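You operate a simulated robot arm through the tools that you are given. There is no shell and no other tool. Be economical: measure what you need, move in short steps, check, and stop when the job is done.

You are at the controls of a simulated robot arm. One attempt, no reset.

## Task
Shake the 2 mm sieve for 5 minutes.
Fine: push the shaker drawer in, set the sieve in the ring, close the lid and wait till it stops.
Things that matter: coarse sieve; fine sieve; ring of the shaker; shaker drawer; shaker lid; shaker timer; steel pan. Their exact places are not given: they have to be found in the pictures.

Only the result counts: the job must be done as asked and must still hold three seconds after the hand-in. Knocking over, shifting, dropping, spilling or breaking anything else fails it. Lids that push on must go on centred and level and be pressed home; caps that screw on are set level and turned clockwise until they are tight.

## Robot
A 7-joint arm with a two-finger parallel gripper on a trunk, on a base that drives. Base frame: it is fixed to the floor where the robot stands at the start and does not move with it; the origin is under the middle of the robot, x ahead of it, y to its left, z up. Units: mm, degrees, N and s.
Its first joint turns from -166.0 to 166.0 degrees. Places, roughly: ring of the shaker [700, -200, 900]; shaker drawer [600, -200, 900]; shaker lid [800, -200, 1000]; shaker timer [600, -400, 900]; steel pan (11x11x3 cm) [600, -200, 900]. Payload 3.43 kg.
Tool frame: the origin (TCP) lies between the finger pads and is the grasp point; the fingertips stand 34 mm ahead of it; z points along the fingers, y is the line along which they close. Largest opening 128 mm; finger width 24, thickness 12; the body of the gripper, 48 by 130 mm, starts 96 mm behind the TCP.
Orientation is that of the tool frame in the base frame, as a unit quaternion [w, x, y, z]. With the fingers straight down and closing along the base's y, the tool's x points along the base's -x, its y along +y and its z along -z.

## Interface
- The arm moves only by the tool play_rows. Its argument "rows" is a list that holds one entry, the list of rows, each a list of 7 numbers: the opening, from 0 (shut) to 1 (fully open), then the shift along the base's x, y, z in units of 50 mm (1.0 is 50 mm), then the turn, a rotation vector about the base's x, y, z in units of 5 degrees (1.0 is 5 degrees). In form: [[[claw, dx, dy, dz, rx, ry, rz], ...]]. A call has 1 to 10 rows; each row shifts and turns the commanded pose from where the row before left it. A call with a number of a shift or a turn outside -1 to 1 is refused whole. A row lasts 0.2 s, in which the tool goes at most 50 mm and 8.6 degrees; a call with a longer step from one row to the next is refused whole, and so is a gripper value outside its range. Where a pose cannot be reached the arm comes as near as it can. A force on the tool above 90 N (or 10 N above the force at the start of the call, whichever is more), or a blocked arm, ends the call early, and 0.2 s more pass. The fingers move at their own pace (about 153 mm/s each) and stop on an object; they squeeze with about 42 N. The grip force told is the motor's: it shows also when the fingers shut on nothing. Time passes only in rows, and 0.2 s behind the last, so rows that do not move let the fingers close. It gives the time, the measured TCP pose, the force on the tool (base axes), the opening and the grip force at its end, in the units of the frame above (readings bear some noise), with the torque about the TCP (base axes, N m) and any sound that the robot's microphone picked up.
- Cameras (640 x 400 px; columns grow to the right, rows downward): "scene" is now at [188.9, 197.2, 1370.9]; the picture's right is [-0.36, -0.93, 0.00], its down [-0.53, 0.20, -0.83] and it looks along [0.77, -0.30, -0.56] (base axes); focal length 277 px, centre (320, 200). "wrist" rides on the gripper at [76, -11, -160] in the tool frame; the picture's right is [0.15, 0.99, 0.00], its down [-0.88, 0.13, -0.46] and it looks along [-0.45, 0.07, 0.89] (tool axes); focal length 234 px, centre (320, 200).
- grab_frame(camera): a new picture of that camera. No time passes.
- roll_base(legs): drives the robot by 1 to 6 legs, each [ahead, turn to the left] in mm and degrees, along the robot's own axes; the way and the turn of a leg run together, so that a leg with both is an arc; at most 1500 mm and 180 degrees a leg. The arm and the cameras ride along, it lands a little off, and it stops where it bumps. It gives what a move gives.
- turn_head(pan, tilt): turns the head with the scene camera to pan (to the left, within 120 degrees either way) and tilt (down, from -29 to 69), counted from straight ahead of the robot. It gives what a move gives.
- pixel_to_xyz(camera, pixels): for up to 12 pixels [column, row] of the newest picture of that camera ("zoom" is the newest enlarged one), the place [x, y, z] in the base frame of the surface seen there, good to about 2 mm. No time passes.
- inspect(camera, box): a new picture of the part [left, top, right, bottom] of that camera's present view, enlarged. No time passes.
- sign_off(): hands the job in; it is judged then, once.

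Go step by step. Measure first, check grasps and placings, and put right what went wrong. The budget is 80 turns and 68 pictures, counting those below and the enlarged ones. Unless the task says otherwise, let go and move clear before handing in, and close with one line.

The tools are called after "Request:" as a command line: name --argument value ..., lists and objects as JSON in quotes. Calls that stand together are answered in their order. play_rows: Moves the arm, as the interface text tells. Its arguments: {"type":"object","properties":{"rows":{"type":"array","items":{"type":"array","items":{"type":"array","items":{"type":"number"}}}}},"required":["rows"]} The other tools are called the same way: roll_base (legs) drives the base; turn_head (pan, tilt) turns the head that bears the scene camera; grab_frame (camera) takes a picture; pixel_to_xyz (camera, pixels) gives the place of the surface under pixels of a picture; inspect (camera, box) takes an enlarged picture of a part of a camera's view; sign_off () hands the job in.

At the start:

```text
clock: 0.0
ee_pos: [709.7, -378.9, 1229.0]
tool_rot: [-0.002, -0.005, 1.0, -0.001]
wrist_force: [0.6, -0.7, -0.1]
wrist_torque: [0.02, 0.01, -0.02]
grip_width: 127.9
finger_force: 0.0
robot x, y, heading: [1.6, -4.2, 0.0]
head pan, tilt: [-21.0, 33.5]
```

scene: 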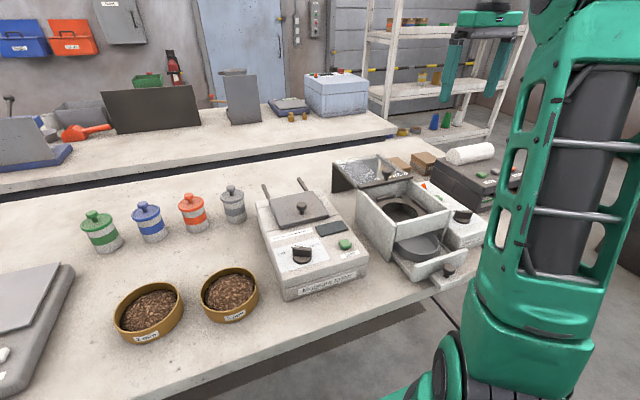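
wrist: 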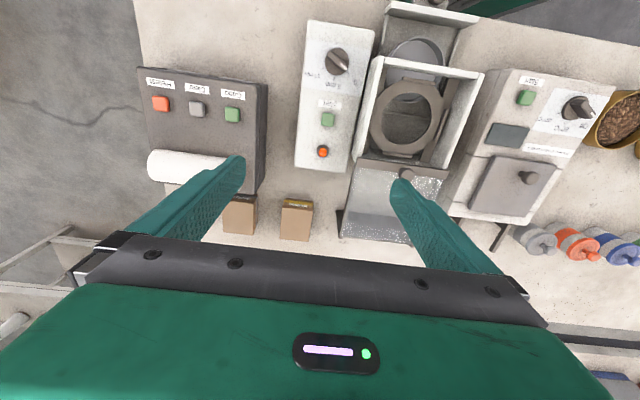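

The pictures show the shaker with open drawer around scene (410,230), and two brown sieves at (150,305) and (230,295). I'll enlarge the labels and the shaker controls.

Request:
inspect --camera "scene" --box '[90, 250, 290, 375]'

Request:
inspect --camera "wrist" --box '[280, 0, 640, 225]'

Request:
inspect --camera "scene" --box '[320, 140, 500, 300]'

Request:
inspect --camera "wrist" --box '[280, 10, 400, 180]'

```text
3.20 times, centred on (190, 312) of scene
```

zoom: 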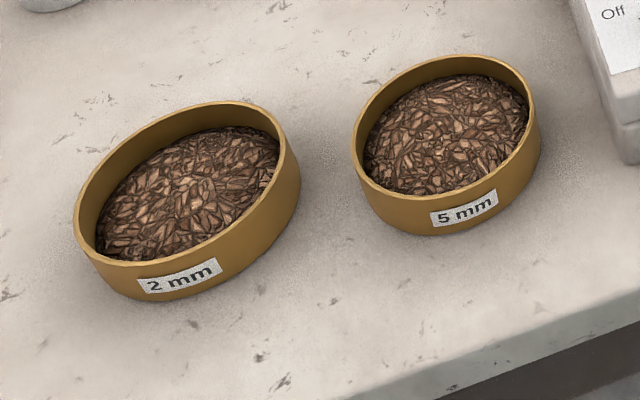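

```text
1.78 times, centred on (460, 112) of wrist
```

zoom: 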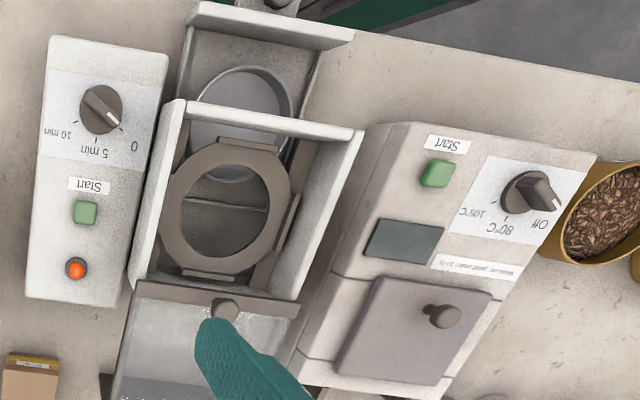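

```text
2.50 times, centred on (410, 220) of scene
```

zoom: 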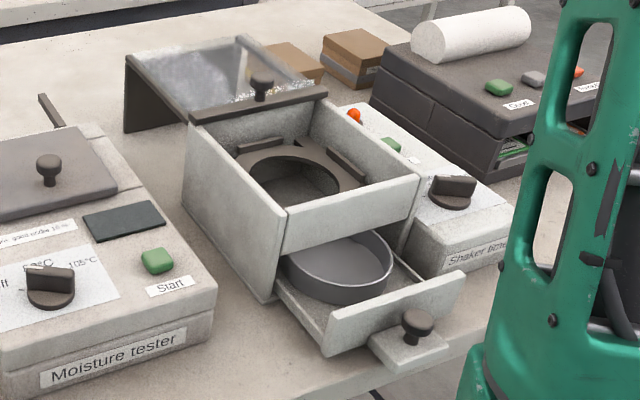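

```text
2.35 times, centred on (340, 95) of wrist
```

zoom: 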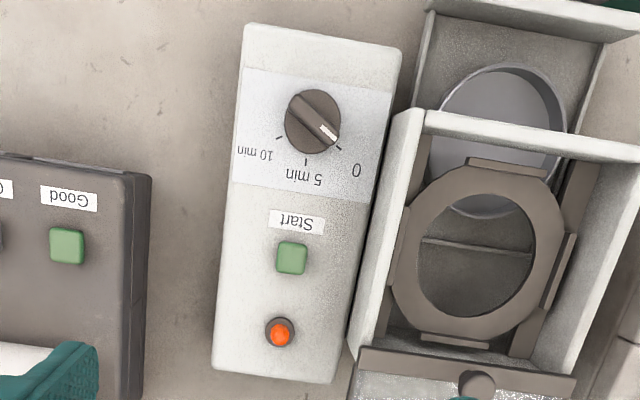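

The 2 mm sieve is the left one (scene ~(150,300)). The timer dial is at 0 and the drawer is out. I'll measure the key points now.

Request:
pixel_to_xyz --camera "scene" --pixels '[[116, 322], [180, 290], [146, 287], [155, 333], [150, 308], [122, 296], [174, 316], [148, 345], [203, 284], [256, 287]]'

Request:
pixel_to_xyz --camera "zoom" --pixels '[[312, 120], [328, 132], [298, 104], [292, 255], [280, 333], [470, 165], [460, 340], [404, 245], [562, 265], [478, 378], [390, 150], [600, 200]]'

Request:
pixel_to_xyz --camera "wrist" --pixels '[[430, 12], [390, 8], [470, 20], [410, 60], [410, 172], [345, 205], [410, 230], [380, 65], [478, 75], [362, 150], [450, 163], [350, 160]]'

```text
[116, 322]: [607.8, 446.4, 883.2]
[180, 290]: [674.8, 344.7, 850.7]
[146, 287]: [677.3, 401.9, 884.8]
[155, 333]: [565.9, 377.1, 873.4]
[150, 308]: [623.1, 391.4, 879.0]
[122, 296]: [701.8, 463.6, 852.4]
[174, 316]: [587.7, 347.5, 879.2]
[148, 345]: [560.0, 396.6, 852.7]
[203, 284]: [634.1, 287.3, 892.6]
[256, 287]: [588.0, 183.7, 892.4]
```

```text
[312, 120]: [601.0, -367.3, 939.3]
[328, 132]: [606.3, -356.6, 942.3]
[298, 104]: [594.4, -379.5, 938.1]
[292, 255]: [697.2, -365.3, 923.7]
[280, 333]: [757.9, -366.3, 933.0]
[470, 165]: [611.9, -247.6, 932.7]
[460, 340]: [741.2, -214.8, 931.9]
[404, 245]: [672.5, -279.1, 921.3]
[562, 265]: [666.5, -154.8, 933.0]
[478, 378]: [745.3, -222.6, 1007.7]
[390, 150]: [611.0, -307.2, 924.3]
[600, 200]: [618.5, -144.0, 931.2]
```

```text
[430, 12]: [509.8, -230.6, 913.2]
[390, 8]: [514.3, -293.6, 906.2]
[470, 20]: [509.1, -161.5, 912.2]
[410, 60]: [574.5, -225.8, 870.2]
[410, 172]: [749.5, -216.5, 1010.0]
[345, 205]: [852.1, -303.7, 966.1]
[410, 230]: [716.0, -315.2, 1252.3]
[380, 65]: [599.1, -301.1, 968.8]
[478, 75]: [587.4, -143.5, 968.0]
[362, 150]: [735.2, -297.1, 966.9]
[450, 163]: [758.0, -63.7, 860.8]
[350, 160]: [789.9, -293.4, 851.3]
```

The 2 mm sieve is near (620,395), with its rim at about z 893. I need its diameter and a better view of the lid mechanism.

Request:
inspect --camera "scene" --box '[320, 140, 480, 240]'

Request:
inspect --camera "scene" --box '[100, 255, 260, 355]'

```text
4.00 times, centred on (400, 190) of scene
```

zoom: 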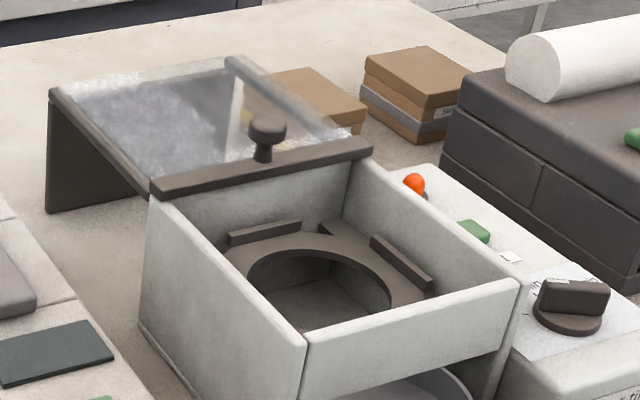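

```text
4.00 times, centred on (180, 305) of scene
```

zoom: 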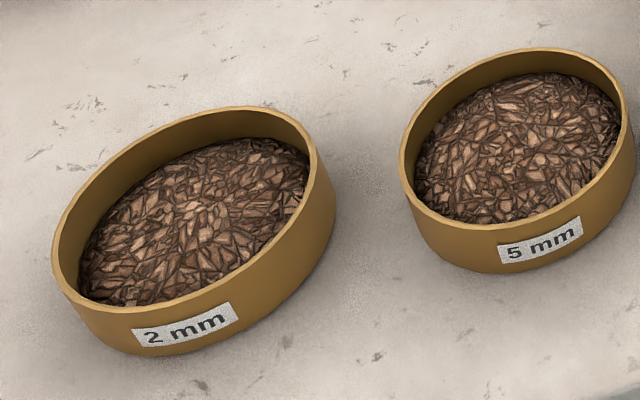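

The lid is a clear sliding panel on rails behind the box, with a knob bar at its front. I'll measure the sieve rim points and the box.

Request:
pixel_to_xyz --camera "zoom" --pixels '[[57, 240], [62, 280], [90, 305], [140, 307], [220, 281], [280, 235], [313, 185], [313, 150], [290, 122], [240, 108], [180, 121], [100, 180]]'

Request:
inspect --camera "wrist" --box '[350, 0, 490, 88]'

Request:
inspect --camera "scene" --box '[350, 160, 480, 241]'

```text
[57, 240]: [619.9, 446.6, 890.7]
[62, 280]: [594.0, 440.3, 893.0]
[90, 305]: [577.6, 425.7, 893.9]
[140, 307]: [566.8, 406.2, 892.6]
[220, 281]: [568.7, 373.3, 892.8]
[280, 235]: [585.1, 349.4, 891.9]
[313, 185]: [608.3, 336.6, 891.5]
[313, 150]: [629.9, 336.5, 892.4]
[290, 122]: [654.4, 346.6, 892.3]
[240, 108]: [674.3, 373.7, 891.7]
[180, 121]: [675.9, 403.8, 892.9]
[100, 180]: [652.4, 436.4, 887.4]
```

```text
4.55 times, centred on (420, 44) of wrist
```

zoom: 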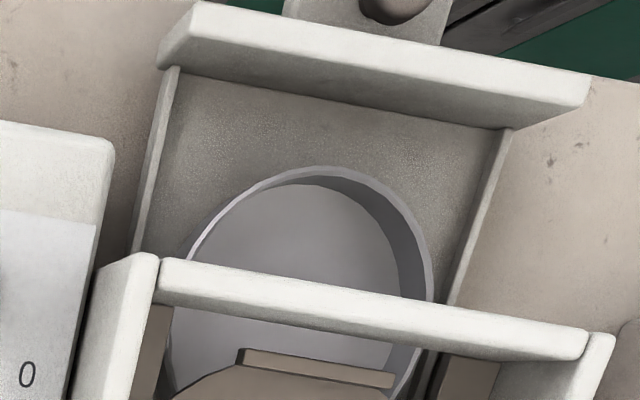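

```text
4.92 times, centred on (415, 200) of scene
```

zoom: 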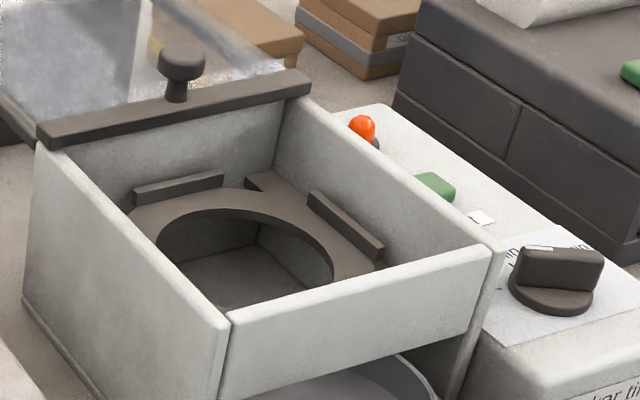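

The 2 mm sieve is 110 mm in diameter, centred at (621.5, 391.5), with its rim at z 892.5. Next I'll measure the ring and its cleats.

Request:
pixel_to_xyz --camera "zoom" --pixels '[[42, 146], [222, 325], [308, 96], [488, 250], [180, 184], [345, 222], [190, 205], [330, 245], [180, 60], [175, 100], [45, 128], [140, 215]]'

Request:
inspect --camera "wrist" --box '[340, 50, 500, 190]'

Request:
inspect --camera "scene" --box '[380, 200, 500, 300]'

```text
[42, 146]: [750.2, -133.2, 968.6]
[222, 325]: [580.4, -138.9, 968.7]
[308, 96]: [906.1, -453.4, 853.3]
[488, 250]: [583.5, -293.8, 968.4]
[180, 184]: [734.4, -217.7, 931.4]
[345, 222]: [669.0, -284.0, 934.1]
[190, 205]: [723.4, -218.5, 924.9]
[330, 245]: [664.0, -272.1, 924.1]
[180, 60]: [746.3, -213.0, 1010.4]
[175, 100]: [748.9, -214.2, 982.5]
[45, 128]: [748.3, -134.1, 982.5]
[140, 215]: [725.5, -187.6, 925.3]
```

```text
2.86 times, centred on (420, 120) of wrist
```

zoom: 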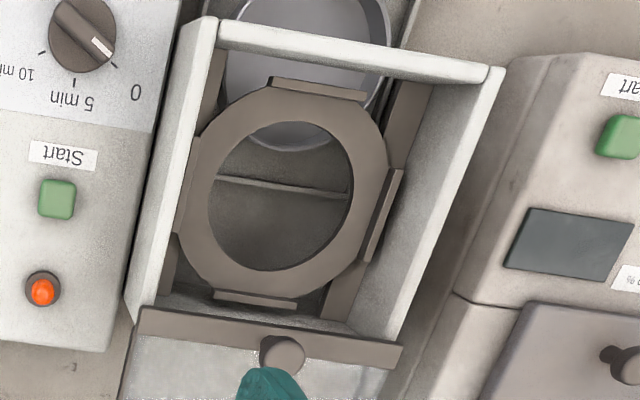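

```text
4.00 times, centred on (440, 250) of scene
```

zoom: 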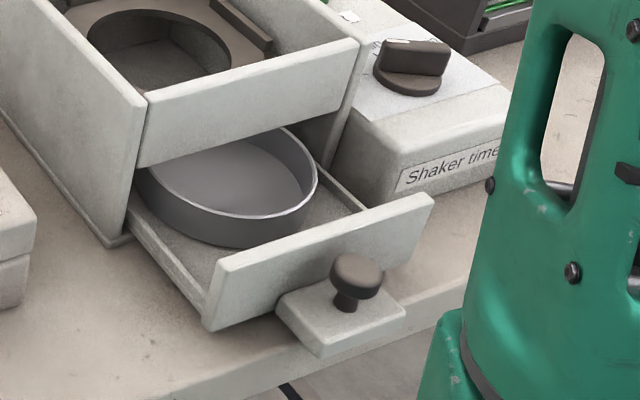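

The ring surface is at z 925, with cleats on four sides. I'll measure the cleat edges, the ring hole, and the drawer front and knob.

Request:
pixel_to_xyz --camera "wrist" --pixels '[[419, 81], [417, 86], [397, 153], [396, 155], [372, 115], [443, 126], [441, 124], [379, 116], [433, 115], [407, 88], [402, 146]]'

Request:
pixel_to_xyz --camera "zoom" --pixels '[[355, 268], [350, 300], [215, 265], [430, 200], [320, 260], [340, 325], [212, 320], [130, 240], [250, 150], [280, 180], [235, 245], [316, 175]]'

```text
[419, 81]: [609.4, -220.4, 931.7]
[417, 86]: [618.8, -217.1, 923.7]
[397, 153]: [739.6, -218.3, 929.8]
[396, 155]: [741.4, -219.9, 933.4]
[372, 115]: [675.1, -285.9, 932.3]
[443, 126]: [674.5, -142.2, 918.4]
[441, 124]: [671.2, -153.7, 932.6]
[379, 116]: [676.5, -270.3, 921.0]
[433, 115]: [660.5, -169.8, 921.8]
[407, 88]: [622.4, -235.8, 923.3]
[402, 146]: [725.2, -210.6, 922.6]
```

```text
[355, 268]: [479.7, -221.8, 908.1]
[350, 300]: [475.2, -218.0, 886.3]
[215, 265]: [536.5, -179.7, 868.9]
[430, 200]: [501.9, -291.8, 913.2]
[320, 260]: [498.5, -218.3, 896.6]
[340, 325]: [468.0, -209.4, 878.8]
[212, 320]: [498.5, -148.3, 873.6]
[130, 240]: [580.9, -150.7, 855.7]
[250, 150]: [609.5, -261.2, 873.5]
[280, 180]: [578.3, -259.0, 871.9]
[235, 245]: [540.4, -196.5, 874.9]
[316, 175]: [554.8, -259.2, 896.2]
```

The ring centre is about (675.5,-219), the drawer front is at x≈500 and the drawer knob is at (480,-221), top z 908. I'll grip the knob from above and push the drawer in about 80 mm, so first I move above it.

Request:
play_rows --rows '[[[0.5, -0.574, 0.395, -0.57, 0, 0, 0], [0.5, -0.574, 0.395, -0.57, 0, 0, 0], [0.5, -0.574, 0.395, -0.57, 0, 0, 0], [0.5, -0.574, 0.395, -0.57, 0, 0, 0], [0.5, -0.574, 0.395, -0.57, 0, 0, 0], [0.5, -0.574, 0.395, -0.57, 0, 0, 0], [0.5, -0.574, 0.395, -0.57, 0, 0, 0], [0.5, -0.574, 0.395, -0.57, 0, 0, 0], [0.5, 0, 0, 0, 0, 0, 0]]]'

Request:
grab_frame --camera "wrist"

Request:
grab_frame --camera "scene"

```text
clock: 2.0
ee_pos: [463.3, -220.1, 1009.2]
tool_rot: [0.005, -0.005, 1.0, 0.0]
wrist_force: [-0.2, -0.7, -0.2]
wrist_torque: [0.02, -0.02, -0.01]
grip_width: 63.9
finger_force: 0.0
robot x, y, heading: [0.3, -6.4, -0.3]
head pan, tilt: [-21.0, 33.5]
```

```text
55 pictures are left
```

wrist: 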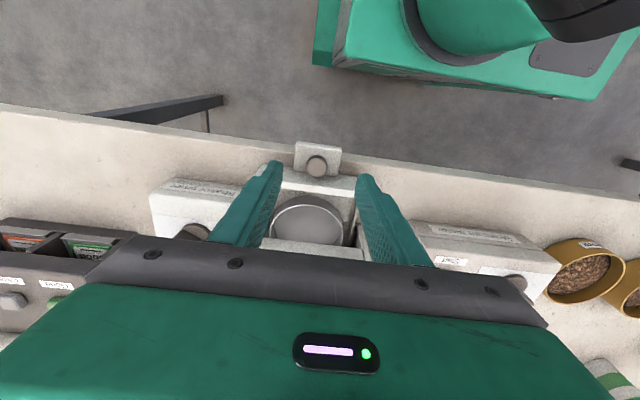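

```text
54 pictures are left
```

scene: 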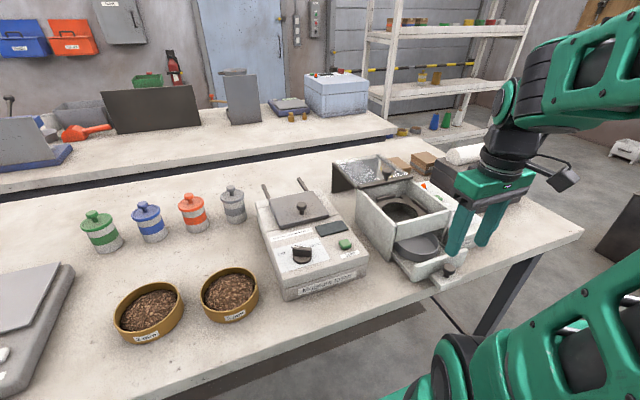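

The TCP is at (463,-220,1009), about 17 mm short in x of the knob. I'll re-measure the knob and correct.

Request:
pixel_to_xyz --camera "wrist" --pixels '[[316, 161], [316, 170], [305, 150], [330, 183], [310, 152]]'

Request:
pixel_to_xyz --camera "scene" --pixels '[[450, 263], [450, 268], [444, 267], [456, 267]]'

Request:
play_rows --rows '[[[0.5, 0.16, 0, -0.4, 0, 0, 0], [0.5, 0.16, 0, -0.4, 0, 0, 0], [0.5, 0, 0, 0, 0, 0, 0]]]'

```text
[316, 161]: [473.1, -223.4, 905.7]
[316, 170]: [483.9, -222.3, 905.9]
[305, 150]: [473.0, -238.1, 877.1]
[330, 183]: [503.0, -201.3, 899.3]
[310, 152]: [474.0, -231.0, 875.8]
```

```text
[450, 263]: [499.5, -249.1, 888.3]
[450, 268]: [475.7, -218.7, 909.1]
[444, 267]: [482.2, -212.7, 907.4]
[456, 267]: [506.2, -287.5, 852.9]
```

```text
clock: 2.8
ee_pos: [480.4, -220.0, 969.5]
tool_rot: [0.006, -0.005, 1.0, 0.0]
wrist_force: [-0.3, -0.1, 0.3]
wrist_torque: [0.0, -0.01, 0.01]
grip_width: 64.3
finger_force: 0.0
robot x, y, heading: [0.7, -6.8, -0.1]
head pan, tilt: [-21.0, 33.5]
```

The small step was accurate, and the knob is at (478,-221) on a tab at z 876. I descend to TCP z≈918 and close.

Request:
play_rows --rows '[[[0.5, 0, 0, -0.5, 0, 0, 0], [0.5, 0, 0, -0.52, 0, 0, 0], [0.5, 0, 0, 0, 0, 0, 0], [0, 0, 0, 0, 0, 0, 0], [0, 0, 0, 0, 0, 0, 0], [0, 0, 0, 0, 0, 0, 0]]]'

```text
clock: 4.2
ee_pos: [479.9, -221.1, 917.4]
tool_rot: [0.005, -0.005, 1.0, 0.0]
wrist_force: [0.9, -5.7, -9.4]
wrist_torque: [-0.1, -0.49, -0.01]
grip_width: 25.3
finger_force: 44.9
robot x, y, heading: [-0.9, -6.0, 0.2]
head pan, tilt: [-21.0, 33.5]
```

The knob is gripped (25.3 mm). Now I push the drawer in along +x.

Request:
play_rows --rows '[[[0, 0.3, 0.006, 0, 0, 0, 0], [0, 0.3, 0.006, 0, 0, 0, 0], [0, 0.3, 0.006, 0, 0, 0, 0], [0, 0.3, 0.006, 0, 0, 0, 0], [0, 0, 0, 0, 0, 0, 0]]]'

Request:
grab_frame --camera "scene"

```text
clock: 5.4
ee_pos: [539.6, -220.3, 918.0]
tool_rot: [0.006, -0.005, 1.0, 0.0]
wrist_force: [-0.1, -20.8, -24.9]
wrist_torque: [-0.41, -0.07, -0.09]
grip_width: 25.5
finger_force: 45.2
robot x, y, heading: [1.7, -3.7, -0.1]
head pan, tilt: [-21.0, 33.5]
```

```text
53 pictures are left
```

scene: 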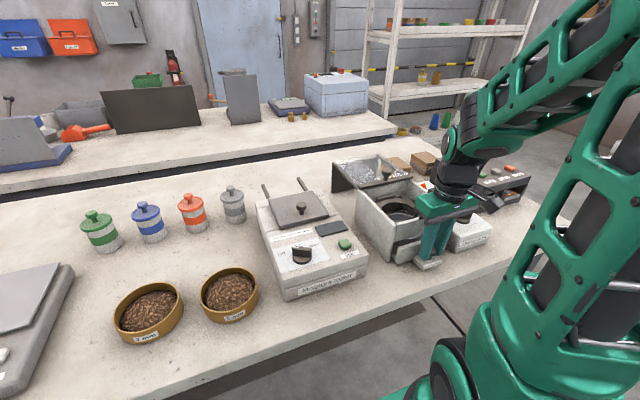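

The drawer moved 60 mm, with side load of -21 N in y and -25 N in z. I'll relieve that slightly and push the rest of the way.

Request:
play_rows --rows '[[[0, 0.15, -0.02, -0.01, 0, 0, 0], [0, 0.15, -0.01, -0.01, 0, 0, 0], [0, 0.12, 0, 0, 0, 0, 0], [0, 0.1, 0, 0, 0, 0, 0], [0, 0, 0, 0, 0, 0, 0]]]'

Request:
inspect --camera "scene" --box '[340, 150, 500, 290]'

```text
clock: 6.6
ee_pos: [563.3, -220.1, 917.6]
tool_rot: [0.004, -0.005, 1.0, 0.002]
wrist_force: [-42.5, -5.5, -7.8]
wrist_torque: [-0.11, 0.74, 0.02]
grip_width: 25.7
finger_force: 45.3
robot x, y, heading: [-0.9, -7.0, 0.1]
head pan, tilt: [-21.0, 33.5]
```

```text
2.86 times, centred on (420, 220) of scene
```

zoom: 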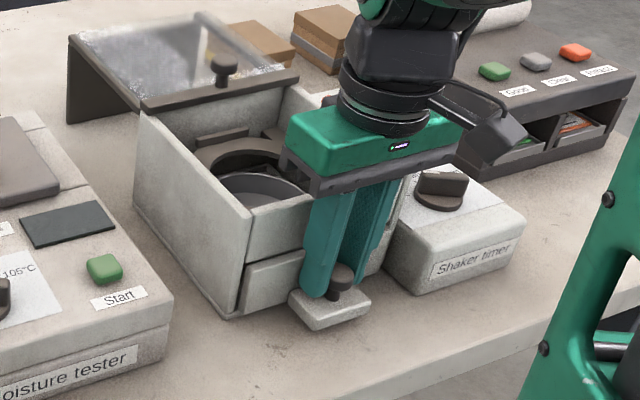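

The drawer front is flush and the tool feels the stop (Fx -42 N). I'll relax 2 mm, open, and rise.

Request:
play_rows --rows '[[[0, -0.03, 0, 0, 0, 0, 0], [0.5, 0, 0, 0, 0, 0, 0], [0.5, 0, 0, 0, 0, 0, 0], [0.5, 0, 0, 0.5, 0, 0, 0], [0.5, 0, 0, 0.9, 0, 0, 0], [0.5, 0, 0, 0.9, 0, 0, 0], [0.5, 0, 0, 0.9, 0, 0, 0], [0.5, 0, 0, 0, 0, 0, 0]]]'

Request:
inspect --camera "scene" --box '[350, 160, 470, 290]'

Request:
inspect --camera "wrist" --box '[160, 100, 480, 300]'

```text
clock: 8.4
ee_pos: [563.4, -220.4, 1077.3]
tool_rot: [0.006, -0.005, 1.0, -0.001]
wrist_force: [0.2, 0.4, 1.0]
wrist_torque: [0.02, 0.0, -0.01]
grip_width: 64.0
finger_force: 0.1
robot x, y, heading: [-0.3, -7.7, 0.0]
head pan, tilt: [-21.0, 33.5]
```

```text
3.08 times, centred on (410, 225) of scene
```

zoom: 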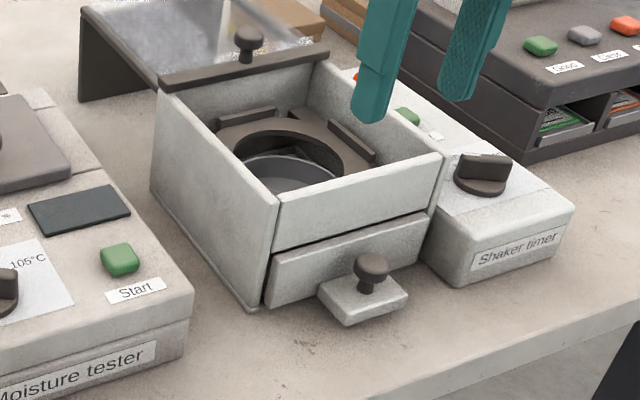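

```text
2.00 times, centred on (320, 200) of wrist
```

zoom: 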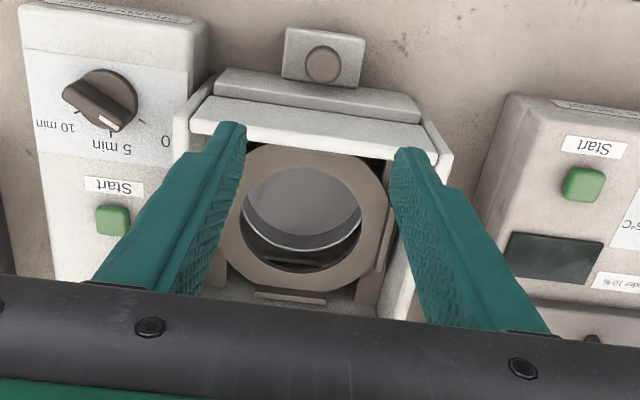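

The drawer is closed and the pan sits under the ring. Next I go to the 2 mm sieve at (621.5,391.5), turning the tool 45° so the fingers will fit diagonally in the box.

Request:
play_rows --rows '[[[1, 0.08, 0.9, 0, 0, 0, 0.9], [1, 0.08, 0.9, 0, 0, 0, 0.9], [1, 0.08, 0.9, 0, 0, 0, 0.9], [1, 0.08, 0.9, 0, 0, 0, 0.9], [1, 0.08, 0.9, 0, 0, 0, 0.9], [1, 0.08, 0.9, 0, 0, 0, 0.9], [1, 0.08, 0.9, 0, 0, 0, 0.9], [1, 0.08, 0.9, 0, 0, 0, 0.9], [1, 0.08, 0.9, 0, 0, 0, 0.9], [1, 0.08, 0.9, 0, 0, 0, 0.9]]]'

Request:
play_rows --rows '[[[1, 0.08, 0.8, 0, 0, 0, 0], [1, 0.08, 0.8, 0, 0, 0, 0], [1, 0.08, 0.8, 0, 0, 0, 0], [1, 0.08, 0.84, 0, 0, 0, 0], [1, 0, 0, 0, 0, 0, 0], [1, 0, 0, 0, 0, 0, 0]]]'

Request:
grab_frame --camera "wrist"

```text
clock: 10.6
ee_pos: [603.5, 229.1, 1076.9]
tool_rot: [0.006, -0.387, 0.922, 0.003]
wrist_force: [-0.4, 0.0, 1.0]
wrist_torque: [0.0, -0.01, -0.01]
grip_width: 128.2
finger_force: 0.0
robot x, y, heading: [1.0, -1.1, 0.0]
head pan, tilt: [-21.0, 33.5]
```

```text
clock: 12.0
ee_pos: [621.4, 391.0, 1075.5]
tool_rot: [0.006, -0.387, 0.922, 0.002]
wrist_force: [0.0, -0.5, 0.1]
wrist_torque: [-0.04, -0.02, 0.01]
grip_width: 128.2
finger_force: 0.1
robot x, y, heading: [0.2, -2.9, -0.1]
head pan, tilt: [-21.0, 33.5]
```

```text
49 pictures are left
```

wrist: 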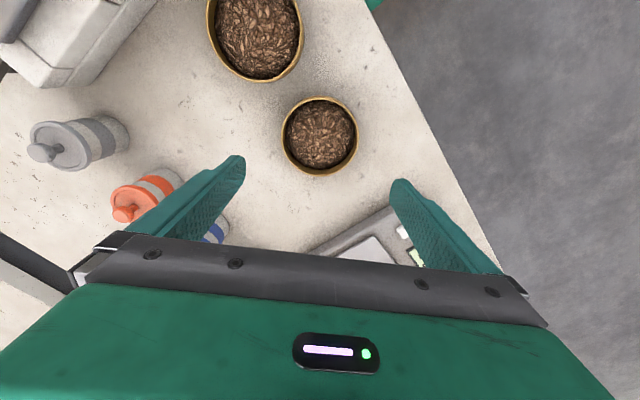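

The tool is above the sieve at yaw 45°. I'll verify its centre through the wrist view.

Request:
pixel_to_xyz --camera "wrist" --pixels '[[283, 136], [356, 136], [320, 98], [321, 173], [294, 110], [346, 162]]'

Request:
inspect --camera "wrist" --box '[240, 80, 400, 180]'

```text
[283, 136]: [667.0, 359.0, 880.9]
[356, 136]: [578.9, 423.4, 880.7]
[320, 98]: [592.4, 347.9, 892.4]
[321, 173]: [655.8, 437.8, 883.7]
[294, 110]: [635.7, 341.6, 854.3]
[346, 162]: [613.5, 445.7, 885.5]
```

```text
4.00 times, centred on (320, 130) of wrist
```

zoom: 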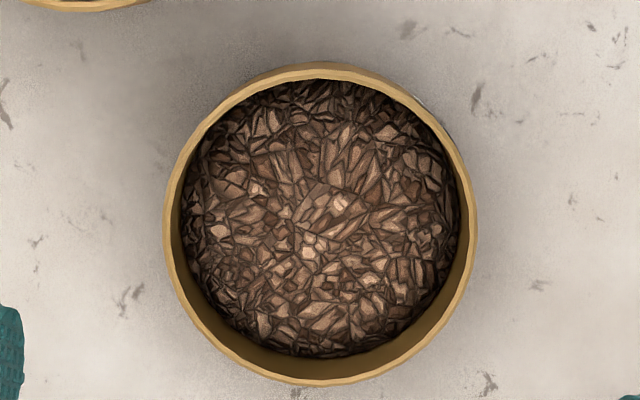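

Request:
pixel_to_xyz --camera "zoom" --pixels '[[170, 225], [469, 225], [325, 70], [315, 379], [200, 130], [440, 125], [200, 320], [445, 320]]'

```text
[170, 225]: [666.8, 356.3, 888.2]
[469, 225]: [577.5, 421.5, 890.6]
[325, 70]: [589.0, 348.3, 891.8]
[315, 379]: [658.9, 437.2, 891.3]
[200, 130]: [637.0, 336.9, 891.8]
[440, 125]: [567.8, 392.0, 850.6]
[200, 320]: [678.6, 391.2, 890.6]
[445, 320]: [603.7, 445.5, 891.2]
```

The sieve centre is about (622,391), which matches the TCP. I descend to z≈903 and close.

Request:
play_rows --rows '[[[1, 0, 0, -0.8, 0, 0, 0], [1, 0, 0, -0.8, 0, 0, 0], [1, 0, 0, -0.8, 0, 0, 0], [1, 0, 0, -0.5, 0, 0, 0], [1, 0, 0, -0.3, 0, 0, 0], [1, 0, 0, -0.25, 0, 0, 0], [1, 0, 0, 0, 0, 0, 0]]]'

Request:
play_rows --rows '[[[0.85, 0, 0, 0, 0, 0, 0], [0.7, 0, 0, 0, 0, 0, 0], [0.7, 0, 0, 0, 0, 0, 0]]]'

```text
clock: 13.6
ee_pos: [620.2, 391.0, 904.1]
tool_rot: [0.006, -0.388, 0.922, 0.002]
wrist_force: [0.0, 0.2, -0.7]
wrist_torque: [0.0, 0.03, -0.01]
grip_width: 127.9
finger_force: 0.0
robot x, y, heading: [-4.5, -3.7, 0.0]
head pan, tilt: [-21.0, 33.5]
```

```text
clock: 14.4
ee_pos: [620.0, 390.3, 903.8]
tool_rot: [0.005, -0.387, 0.922, 0.002]
wrist_force: [0.2, -0.7, 0.2]
wrist_torque: [-0.01, -0.01, -0.01]
grip_width: 114.8
finger_force: 42.3
robot x, y, heading: [2.4, -7.2, 0.1]
head pan, tilt: [-21.0, 33.5]
```

It is gripped at 114.8 mm with 42 N. I lift slowly and look.

Request:
play_rows --rows '[[[0.7, 0, 0, 0, 0, 0, 0], [0.7, 0, 0, 0.1, 0, 0, 0], [0.7, 0, 0, 0.3, 0, 0, 0], [0.7, 0, 0, 0.5, 0, 0, 0], [0.7, 0, 0, 0.5, 0, 0, 0], [0.7, 0, 0, 0, 0, 0, 0]]]'

Request:
grab_frame --camera "scene"

Request:
grab_frame --camera "wrist"

```text
clock: 15.8
ee_pos: [620.6, 391.3, 973.9]
tool_rot: [0.006, -0.388, 0.922, 0.002]
wrist_force: [-0.7, 0.0, 0.0]
wrist_torque: [0.03, -0.03, -0.01]
grip_width: 89.5
finger_force: 0.1
robot x, y, heading: [-0.4, -2.1, -0.3]
head pan, tilt: [-21.0, 33.5]
```

```text
47 pictures are left
```

scene: 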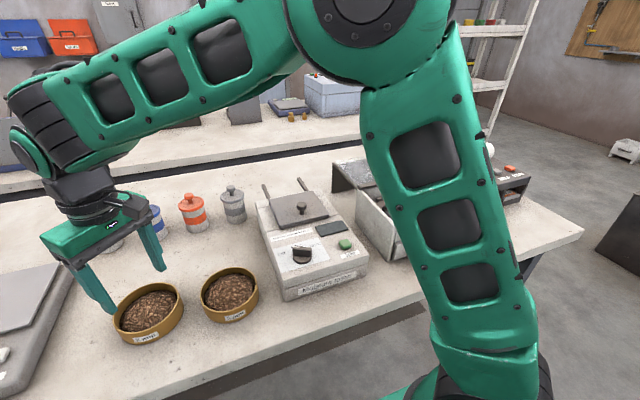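

```text
46 pictures are left
```

wrist: 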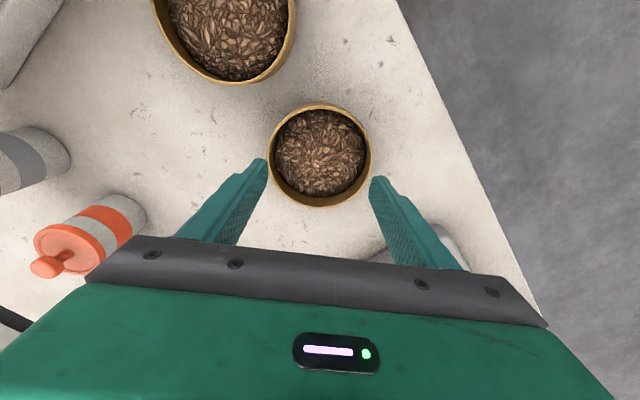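

The fingers slipped off: grip width is 89.5 mm and the sieve is still on the table. I'll check the sieve's present place and how the fingers sit against it.

Request:
inspect --camera "wrist" --box '[220, 80, 420, 220]'

Request:
inspect --camera "scene" --box '[20, 200, 260, 350]'

```text
2.86 times, centred on (320, 150) of wrist
```

zoom: 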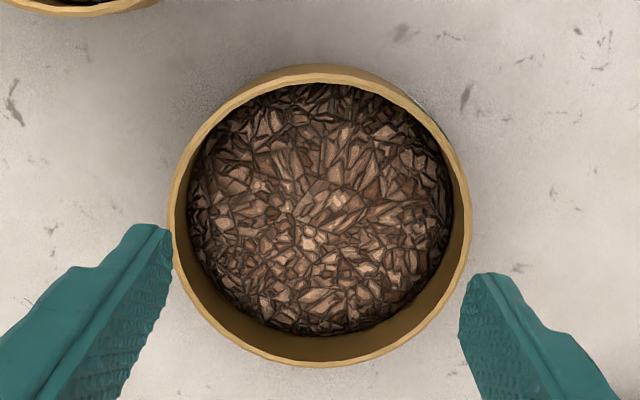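

```text
2.67 times, centred on (140, 275) of scene
```

zoom: 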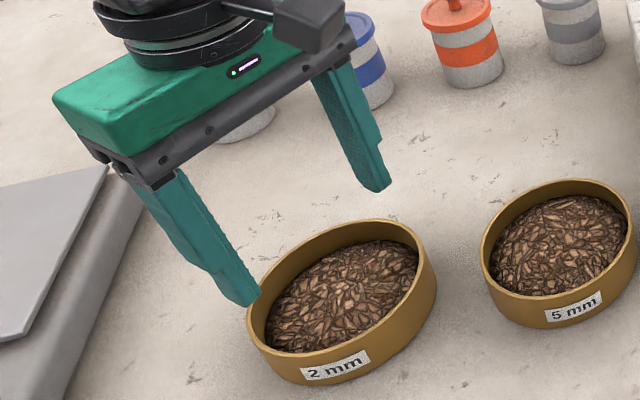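

Request:
pixel_to_xyz --camera "zoom" --pixels '[[248, 315], [255, 345], [275, 356], [320, 350], [380, 318], [420, 275], [420, 250], [400, 228], [365, 220], [320, 232], [245, 300], [375, 188]]'

Request:
pixel_to_xyz --camera "wrist" --pixels '[[262, 160], [378, 179], [262, 175], [382, 190], [255, 200], [245, 170]]'

```text
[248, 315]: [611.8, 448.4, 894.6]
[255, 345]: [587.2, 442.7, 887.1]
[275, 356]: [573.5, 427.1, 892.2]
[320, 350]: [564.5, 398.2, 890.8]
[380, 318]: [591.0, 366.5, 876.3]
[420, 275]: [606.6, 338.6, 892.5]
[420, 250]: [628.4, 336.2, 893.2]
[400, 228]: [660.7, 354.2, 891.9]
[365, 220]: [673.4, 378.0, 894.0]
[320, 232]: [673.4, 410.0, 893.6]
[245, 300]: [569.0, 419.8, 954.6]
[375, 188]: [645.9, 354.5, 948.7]
```

```text
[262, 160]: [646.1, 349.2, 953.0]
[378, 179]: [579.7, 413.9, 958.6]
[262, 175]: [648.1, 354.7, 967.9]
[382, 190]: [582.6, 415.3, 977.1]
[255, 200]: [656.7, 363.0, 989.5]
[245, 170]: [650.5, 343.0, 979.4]
```

The sieve has not moved (centre still ~(621,392)), and the overlap was probably too shallow. I'll reopen, go about 11 mm deeper, close with a full squeeze command and test-lift 6 mm.

Request:
play_rows --rows '[[[1, 0, 0, 0, 0, 0, 0], [1, 0.01, 0.01, 0, 0, 0, 0], [1, 0, 0, -0.5, 0, 0, 0], [1, 0, 0, -0.5, 0, 0, 0], [1, 0, 0, -0.4, 0, 0, 0], [1, 0, 0, -0.24, 0, 0, 0], [1, 0, 0, 0, 0, 0, 0]]]'

Request:
play_rows --rows '[[[0.6, 0, 0, 0, 0, 0, 0], [0.3, 0, 0, 0, 0, 0, 0], [0, 0, 0, 0, 0, 0, 0], [0, 0, 0, 0, 0, 0, 0], [0, 0, 0, 0.04, 0, 0, 0], [0, 0, 0, 0.08, 0, 0, 0], [0, 0, 0, 0, 0, 0, 0]]]'

Request:
inspect --camera "scene" --box '[20, 200, 260, 350]'

```text
clock: 17.4
ee_pos: [621.9, 391.5, 892.1]
tool_rot: [0.006, -0.387, 0.922, 0.002]
wrist_force: [0.1, 0.2, 0.4]
wrist_torque: [-0.01, 0.01, -0.02]
grip_width: 128.0
finger_force: 0.1
robot x, y, heading: [-1.0, -4.6, 0.1]
head pan, tilt: [-21.0, 33.5]
```

```text
clock: 19.0
ee_pos: [620.7, 392.5, 898.4]
tool_rot: [0.005, -0.386, 0.922, 0.002]
wrist_force: [0.4, 0.0, -1.6]
wrist_torque: [-0.02, 0.01, 0.01]
grip_width: 114.7
finger_force: 42.4
robot x, y, heading: [-2.7, -9.8, -0.1]
head pan, tilt: [-21.0, 33.5]
```

```text
2.67 times, centred on (140, 275) of scene
```

zoom: 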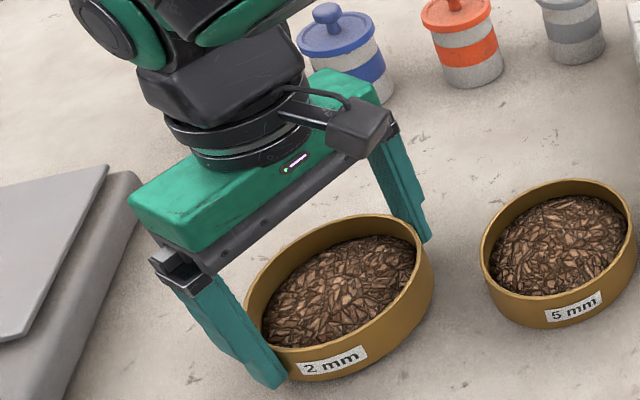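

The width holds at 114.7 mm with 42 N. I'll check whether the rim really rose.

Request:
pixel_to_xyz --camera "zoom" --pixels '[[430, 260], [395, 224], [340, 219], [255, 275], [300, 350], [360, 330], [330, 375], [425, 240], [280, 380]]'

Request:
play_rows --rows '[[[0, 0, 0, 0.1, 0, 0, 0], [0, 0, 0, 0.1, 0, 0, 0], [0, 0, 0, 0.1, 0, 0, 0], [0, 0, 0, 0, 0, 0, 0]]]'

Request:
inspect --camera "scene" --box '[20, 200, 260, 350]'

```text
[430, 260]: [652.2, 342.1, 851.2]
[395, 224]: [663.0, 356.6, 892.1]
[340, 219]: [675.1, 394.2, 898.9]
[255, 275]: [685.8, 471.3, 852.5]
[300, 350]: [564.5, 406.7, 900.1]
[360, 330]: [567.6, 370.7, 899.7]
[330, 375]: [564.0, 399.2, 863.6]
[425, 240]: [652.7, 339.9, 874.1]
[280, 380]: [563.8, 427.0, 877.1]
```

```text
clock: 20.0
ee_pos: [620.8, 392.1, 913.0]
tool_rot: [0.006, -0.388, 0.922, 0.002]
wrist_force: [-0.5, -0.3, -1.5]
wrist_torque: [-0.04, 0.0, -0.02]
grip_width: 114.7
finger_force: 42.1
robot x, y, heading: [-3.5, -5.5, -0.1]
head pan, tilt: [-21.0, 33.5]
```

```text
2.67 times, centred on (140, 275) of scene
```

zoom: 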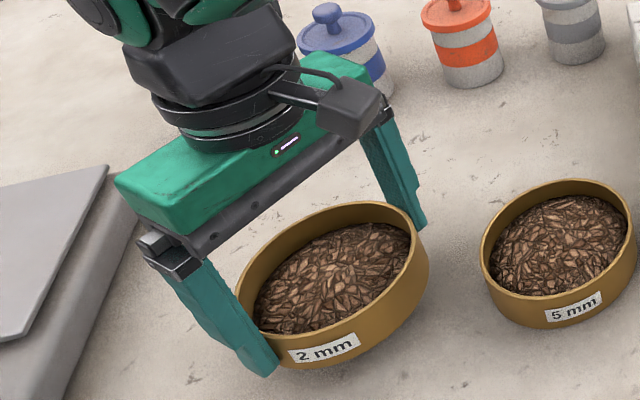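

The sieve is lifted and holding. I'll raise it to about z 1063, then carry it to the shaker smoothly.

Request:
play_rows --rows '[[[0, 0, 0, 0.2, 0, 0, 0], [0, 0, 0, 0.4, 0, 0, 0], [0, 0, 0, 0.5, 0, 0, 0], [0, 0, 0, 0.6, 0, 0, 0], [0, 0, 0, 0.6, 0, 0, 0], [0, 0, 0, 0.4, 0, 0, 0], [0, 0, 0, 0.2, 0, 0, 0], [0, 0, 0, 0, 0, 0, 0]]]'

Request:
play_rows --rows '[[[0, 0.02, -0.2, 0, 0, 0, 0], [0, 0.04, -0.4, 0, 0, 0, 0], [0, 0.05, -0.6, 0, 0, 0, 0], [0, 0.05, -0.7, 0, 0, 0, 0], [0, 0.06, -0.7, 0, 0, 0, 0], [0, 0.07, -0.7, 0, 0, 0, 0], [0, 0.07, -0.7, 0, 0, 0, 0], [0, 0.07, -0.7, 0, 0, 0, 0], [0, 0.07, -0.7, 0, 0, 0, 0], [0, 0.07, -0.7, 0, 0, 0, 0]]]'

Request:
play_rows --rows '[[[0, 0.07, -0.7, 0, 0, 0, 0], [0, 0.07, -0.7, 0, 0, 0, 0], [0, 0.07, -0.7, 0, 0, 0, 0], [0, 0.07, -0.7, 0, 0, 0, 0], [0, 0.07, -0.7, 0, 0, 0, 0], [0, 0.07, -0.7, 0, 0, 0, 0], [0, 0.04, -0.6, 0, 0, 0, 0], [0, 0.02, -0.4, 0, 0, 0, 0], [0, 0, -0.2, 0, 0, 0, 0], [0, 0, 0, 0, 0, 0, 0]]]'

Request:
grab_frame --camera "scene"

```text
clock: 21.8
ee_pos: [621.0, 390.8, 1058.3]
tool_rot: [0.006, -0.387, 0.922, 0.002]
wrist_force: [0.8, -0.1, -1.5]
wrist_torque: [-0.01, 0.01, 0.01]
grip_width: 114.9
finger_force: 41.8
robot x, y, heading: [0.4, -5.2, 0.2]
head pan, tilt: [-21.0, 33.5]
```

```text
clock: 24.0
ee_pos: [650.4, 86.8, 1058.1]
tool_rot: [0.006, -0.388, 0.922, 0.003]
wrist_force: [-0.4, 0.7, -1.7]
wrist_torque: [-0.02, 0.01, 0.01]
grip_width: 114.9
finger_force: 42.4
robot x, y, heading: [1.0, -8.5, -0.1]
head pan, tilt: [-21.0, 33.5]
```

```text
clock: 26.2
ee_pos: [673.9, -183.4, 1059.2]
tool_rot: [0.006, -0.387, 0.922, 0.002]
wrist_force: [-0.4, 0.5, -1.8]
wrist_torque: [-0.02, 0.01, 0.02]
grip_width: 115.1
finger_force: 41.5
robot x, y, heading: [-3.4, -6.3, -0.1]
head pan, tilt: [-21.0, 33.5]
```

```text
41 pictures are left
```

scene: 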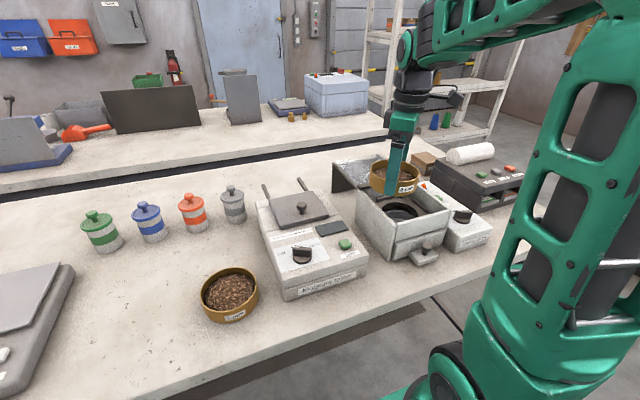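

The sieve is held above the shaker at y -183. I'll zoom in on the ring to refine its centre before lowering.

Request:
inspect --camera "scene" --box '[350, 150, 470, 225]'

Request:
inspect --camera "wrist" --box '[160, 0, 480, 200]'

```text
5.33 times, centred on (410, 188) of scene
```

zoom: 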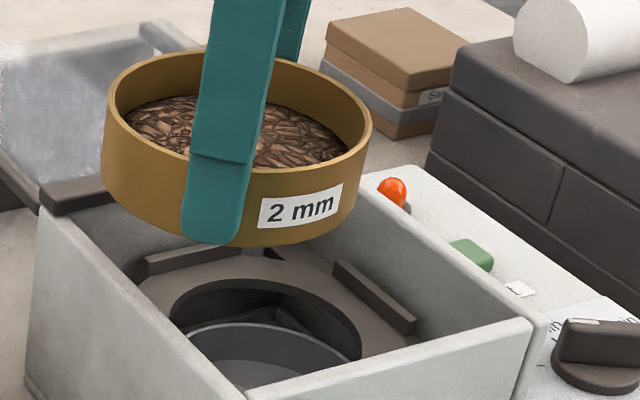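

```text
2.00 times, centred on (320, 100) of wrist
```

zoom: 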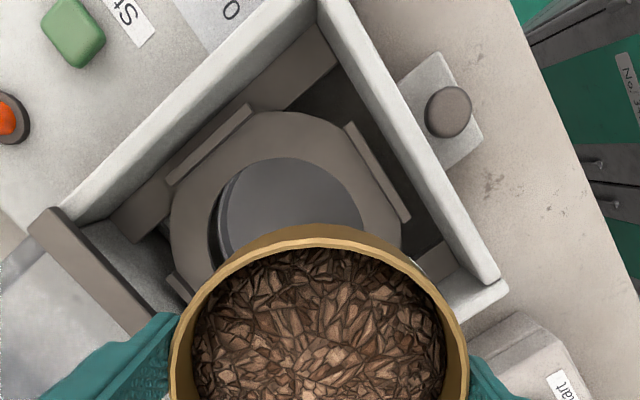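

Request:
pixel_to_xyz --camera "zoom" --pixels '[[175, 184], [251, 110], [216, 149], [210, 143], [349, 124], [402, 220], [371, 172], [377, 170], [190, 290], [180, 272], [340, 165], [213, 240]]'

```text
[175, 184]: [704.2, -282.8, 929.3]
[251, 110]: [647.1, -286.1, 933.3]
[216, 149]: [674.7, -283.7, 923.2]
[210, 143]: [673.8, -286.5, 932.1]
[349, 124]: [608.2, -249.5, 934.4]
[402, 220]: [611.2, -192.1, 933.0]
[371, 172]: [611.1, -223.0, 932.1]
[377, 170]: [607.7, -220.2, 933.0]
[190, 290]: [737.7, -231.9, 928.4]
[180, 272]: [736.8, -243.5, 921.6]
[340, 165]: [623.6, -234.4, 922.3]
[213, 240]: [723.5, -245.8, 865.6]
```

The cleats' inner faces give a ring centre of about (674.5,-220.5) with about 4.5 mm of clearance. I'll move over it and come down to z≈990.

Request:
play_rows --rows '[[[0, 0.01, -0.3, 0, 0, 0, 0], [0, 0, -0.3, 0, 0, 0, 0], [0, 0, -0.14, 0, 0, 0, 0], [0, 0, 0, -0.3, 0, 0, 0], [0, 0, 0, -0.5, 0, 0, 0], [0, 0, 0, -0.4, 0, 0, 0], [0, 0, 0, -0.2, 0, 0, 0], [0, 0, 0, 0, 0, 0, 0], [0, 0, 0, 0, 0, 0, 0]]]'

Request:
inspect --camera "wrist" --box '[160, 40, 480, 240]'

Request:
inspect --camera "scene" --box '[350, 150, 470, 225]'

```text
clock: 28.2
ee_pos: [673.4, -220.6, 988.6]
tool_rot: [0.006, -0.387, 0.922, 0.002]
wrist_force: [-0.3, 0.6, -0.9]
wrist_torque: [0.01, 0.0, 0.02]
grip_width: 114.6
finger_force: 41.3
robot x, y, heading: [-1.6, -0.9, -0.1]
head pan, tilt: [-21.0, 33.5]
```

```text
2.00 times, centred on (320, 140) of wrist
```

zoom: 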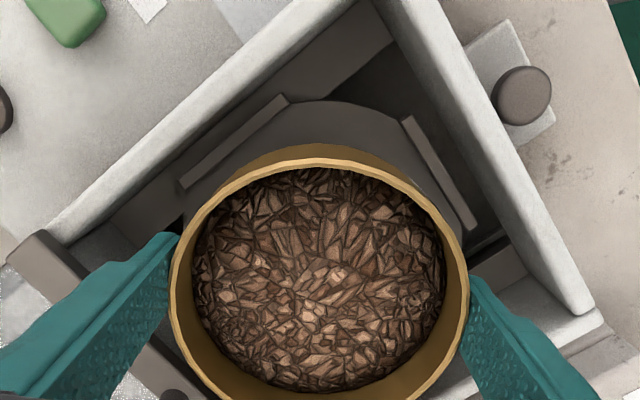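

```text
5.33 times, centred on (410, 188) of scene
```

zoom: 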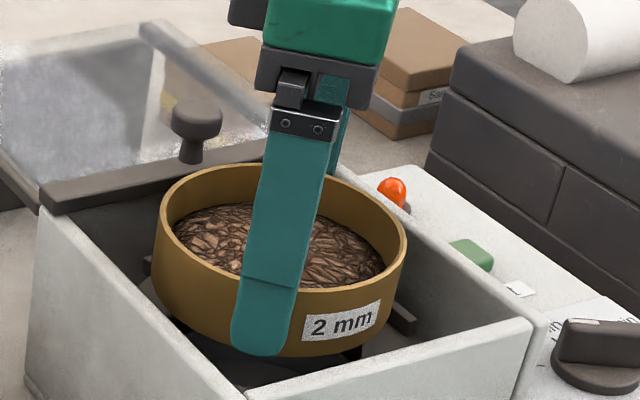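

Next a rim centre check before setting down.

Request:
pixel_to_xyz --camera "zoom" --pixels '[[160, 222], [173, 250], [210, 280], [235, 165], [390, 215], [404, 245], [345, 180], [370, 281], [330, 290], [200, 178]]'

```text
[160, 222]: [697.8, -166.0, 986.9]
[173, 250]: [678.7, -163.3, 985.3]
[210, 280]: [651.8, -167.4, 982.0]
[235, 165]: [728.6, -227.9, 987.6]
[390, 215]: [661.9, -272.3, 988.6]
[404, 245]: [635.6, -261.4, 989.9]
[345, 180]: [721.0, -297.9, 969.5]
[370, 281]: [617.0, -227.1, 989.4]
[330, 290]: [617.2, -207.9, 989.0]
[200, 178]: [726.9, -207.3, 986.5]
```

The sieve centre is about (673,-219), so I shift +1.5/-1.2 mm and lower to about z 967.

Request:
play_rows --rows '[[[0, 0.03, -0.024, 0, 0, 0, 0], [0, 0, 0, -0.2, 0, 0, 0], [0, 0, 0, -0.16, 0, 0, 0], [0, 0, 0, -0.06, 0, 0, 0], [0, 0, 0, 0, 0, 0, 0]]]'

```text
clock: 29.4
ee_pos: [675.3, -222.0, 966.9]
tool_rot: [0.005, -0.386, 0.922, 0.002]
wrist_force: [-0.1, 0.1, -0.6]
wrist_torque: [0.0, 0.01, 0.0]
grip_width: 115.1
finger_force: 41.9
robot x, y, heading: [4.5, -4.8, -0.1]
head pan, tilt: [-21.0, 33.5]
```

Request:
play_rows --rows '[[[0, 0, 0, -0.03, 0, 0, 0], [0, 0, 0, 0, 0, 0, 0]]]'

Request:
inspect --camera "scene" --box '[350, 150, 470, 225]'

Request:
inspect --camera "wrist" --box '[160, 40, 480, 240]'

```text
clock: 30.0
ee_pos: [674.8, -219.9, 965.5]
tool_rot: [0.006, -0.387, 0.922, 0.002]
wrist_force: [0.1, -0.1, -1.4]
wrist_torque: [0.0, 0.04, 0.01]
grip_width: 114.8
finger_force: 41.6
robot x, y, heading: [-1.4, -2.9, -0.1]
head pan, tilt: [-21.0, 33.5]
```

```text
5.33 times, centred on (410, 188) of scene
```

zoom: 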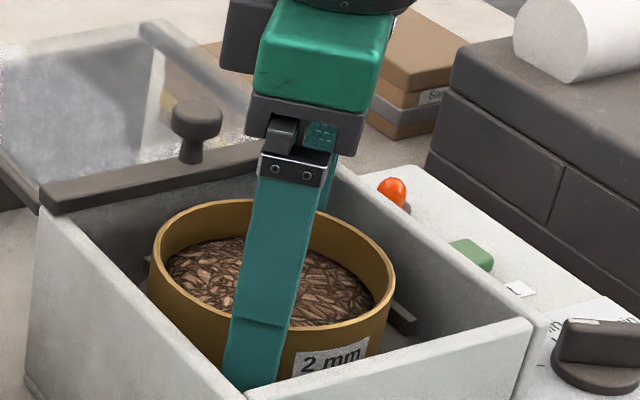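

```text
2.00 times, centred on (320, 140) of wrist
```

zoom: 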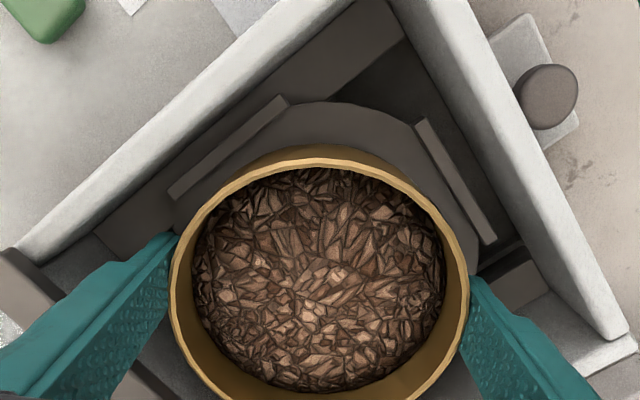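

No contact load yet, so I lower gently a few more mm.

Request:
play_rows --rows '[[[0, 0, 0, -0.02, 0, 0, 0], [0, 0, 0, -0.02, 0, 0, 0], [0, 0, 0, 0, 0, 0, 0]]]'

Request:
play_rows --rows '[[[0, 0, 0, -0.02, 0, 0, 0], [0, 0, 0, 0, 0, 0, 0]]]'

```text
clock: 30.8
ee_pos: [675.1, -220.8, 964.5]
tool_rot: [0.006, -0.387, 0.922, 0.001]
wrist_force: [-0.7, 0.5, 17.7]
wrist_torque: [0.42, 0.63, 0.01]
grip_width: 114.9
finger_force: 41.8
robot x, y, heading: [1.8, -4.0, -0.3]
head pan, tilt: [-21.0, 33.5]
```

```text
clock: 31.4
ee_pos: [675.6, -221.5, 964.4]
tool_rot: [0.007, -0.388, 0.922, 0.0]
wrist_force: [1.5, 0.2, 37.5]
wrist_torque: [0.72, 0.82, -0.02]
grip_width: 114.7
finger_force: 41.5
robot x, y, heading: [2.7, 0.6, -0.0]
head pan, tilt: [-21.0, 33.5]
```

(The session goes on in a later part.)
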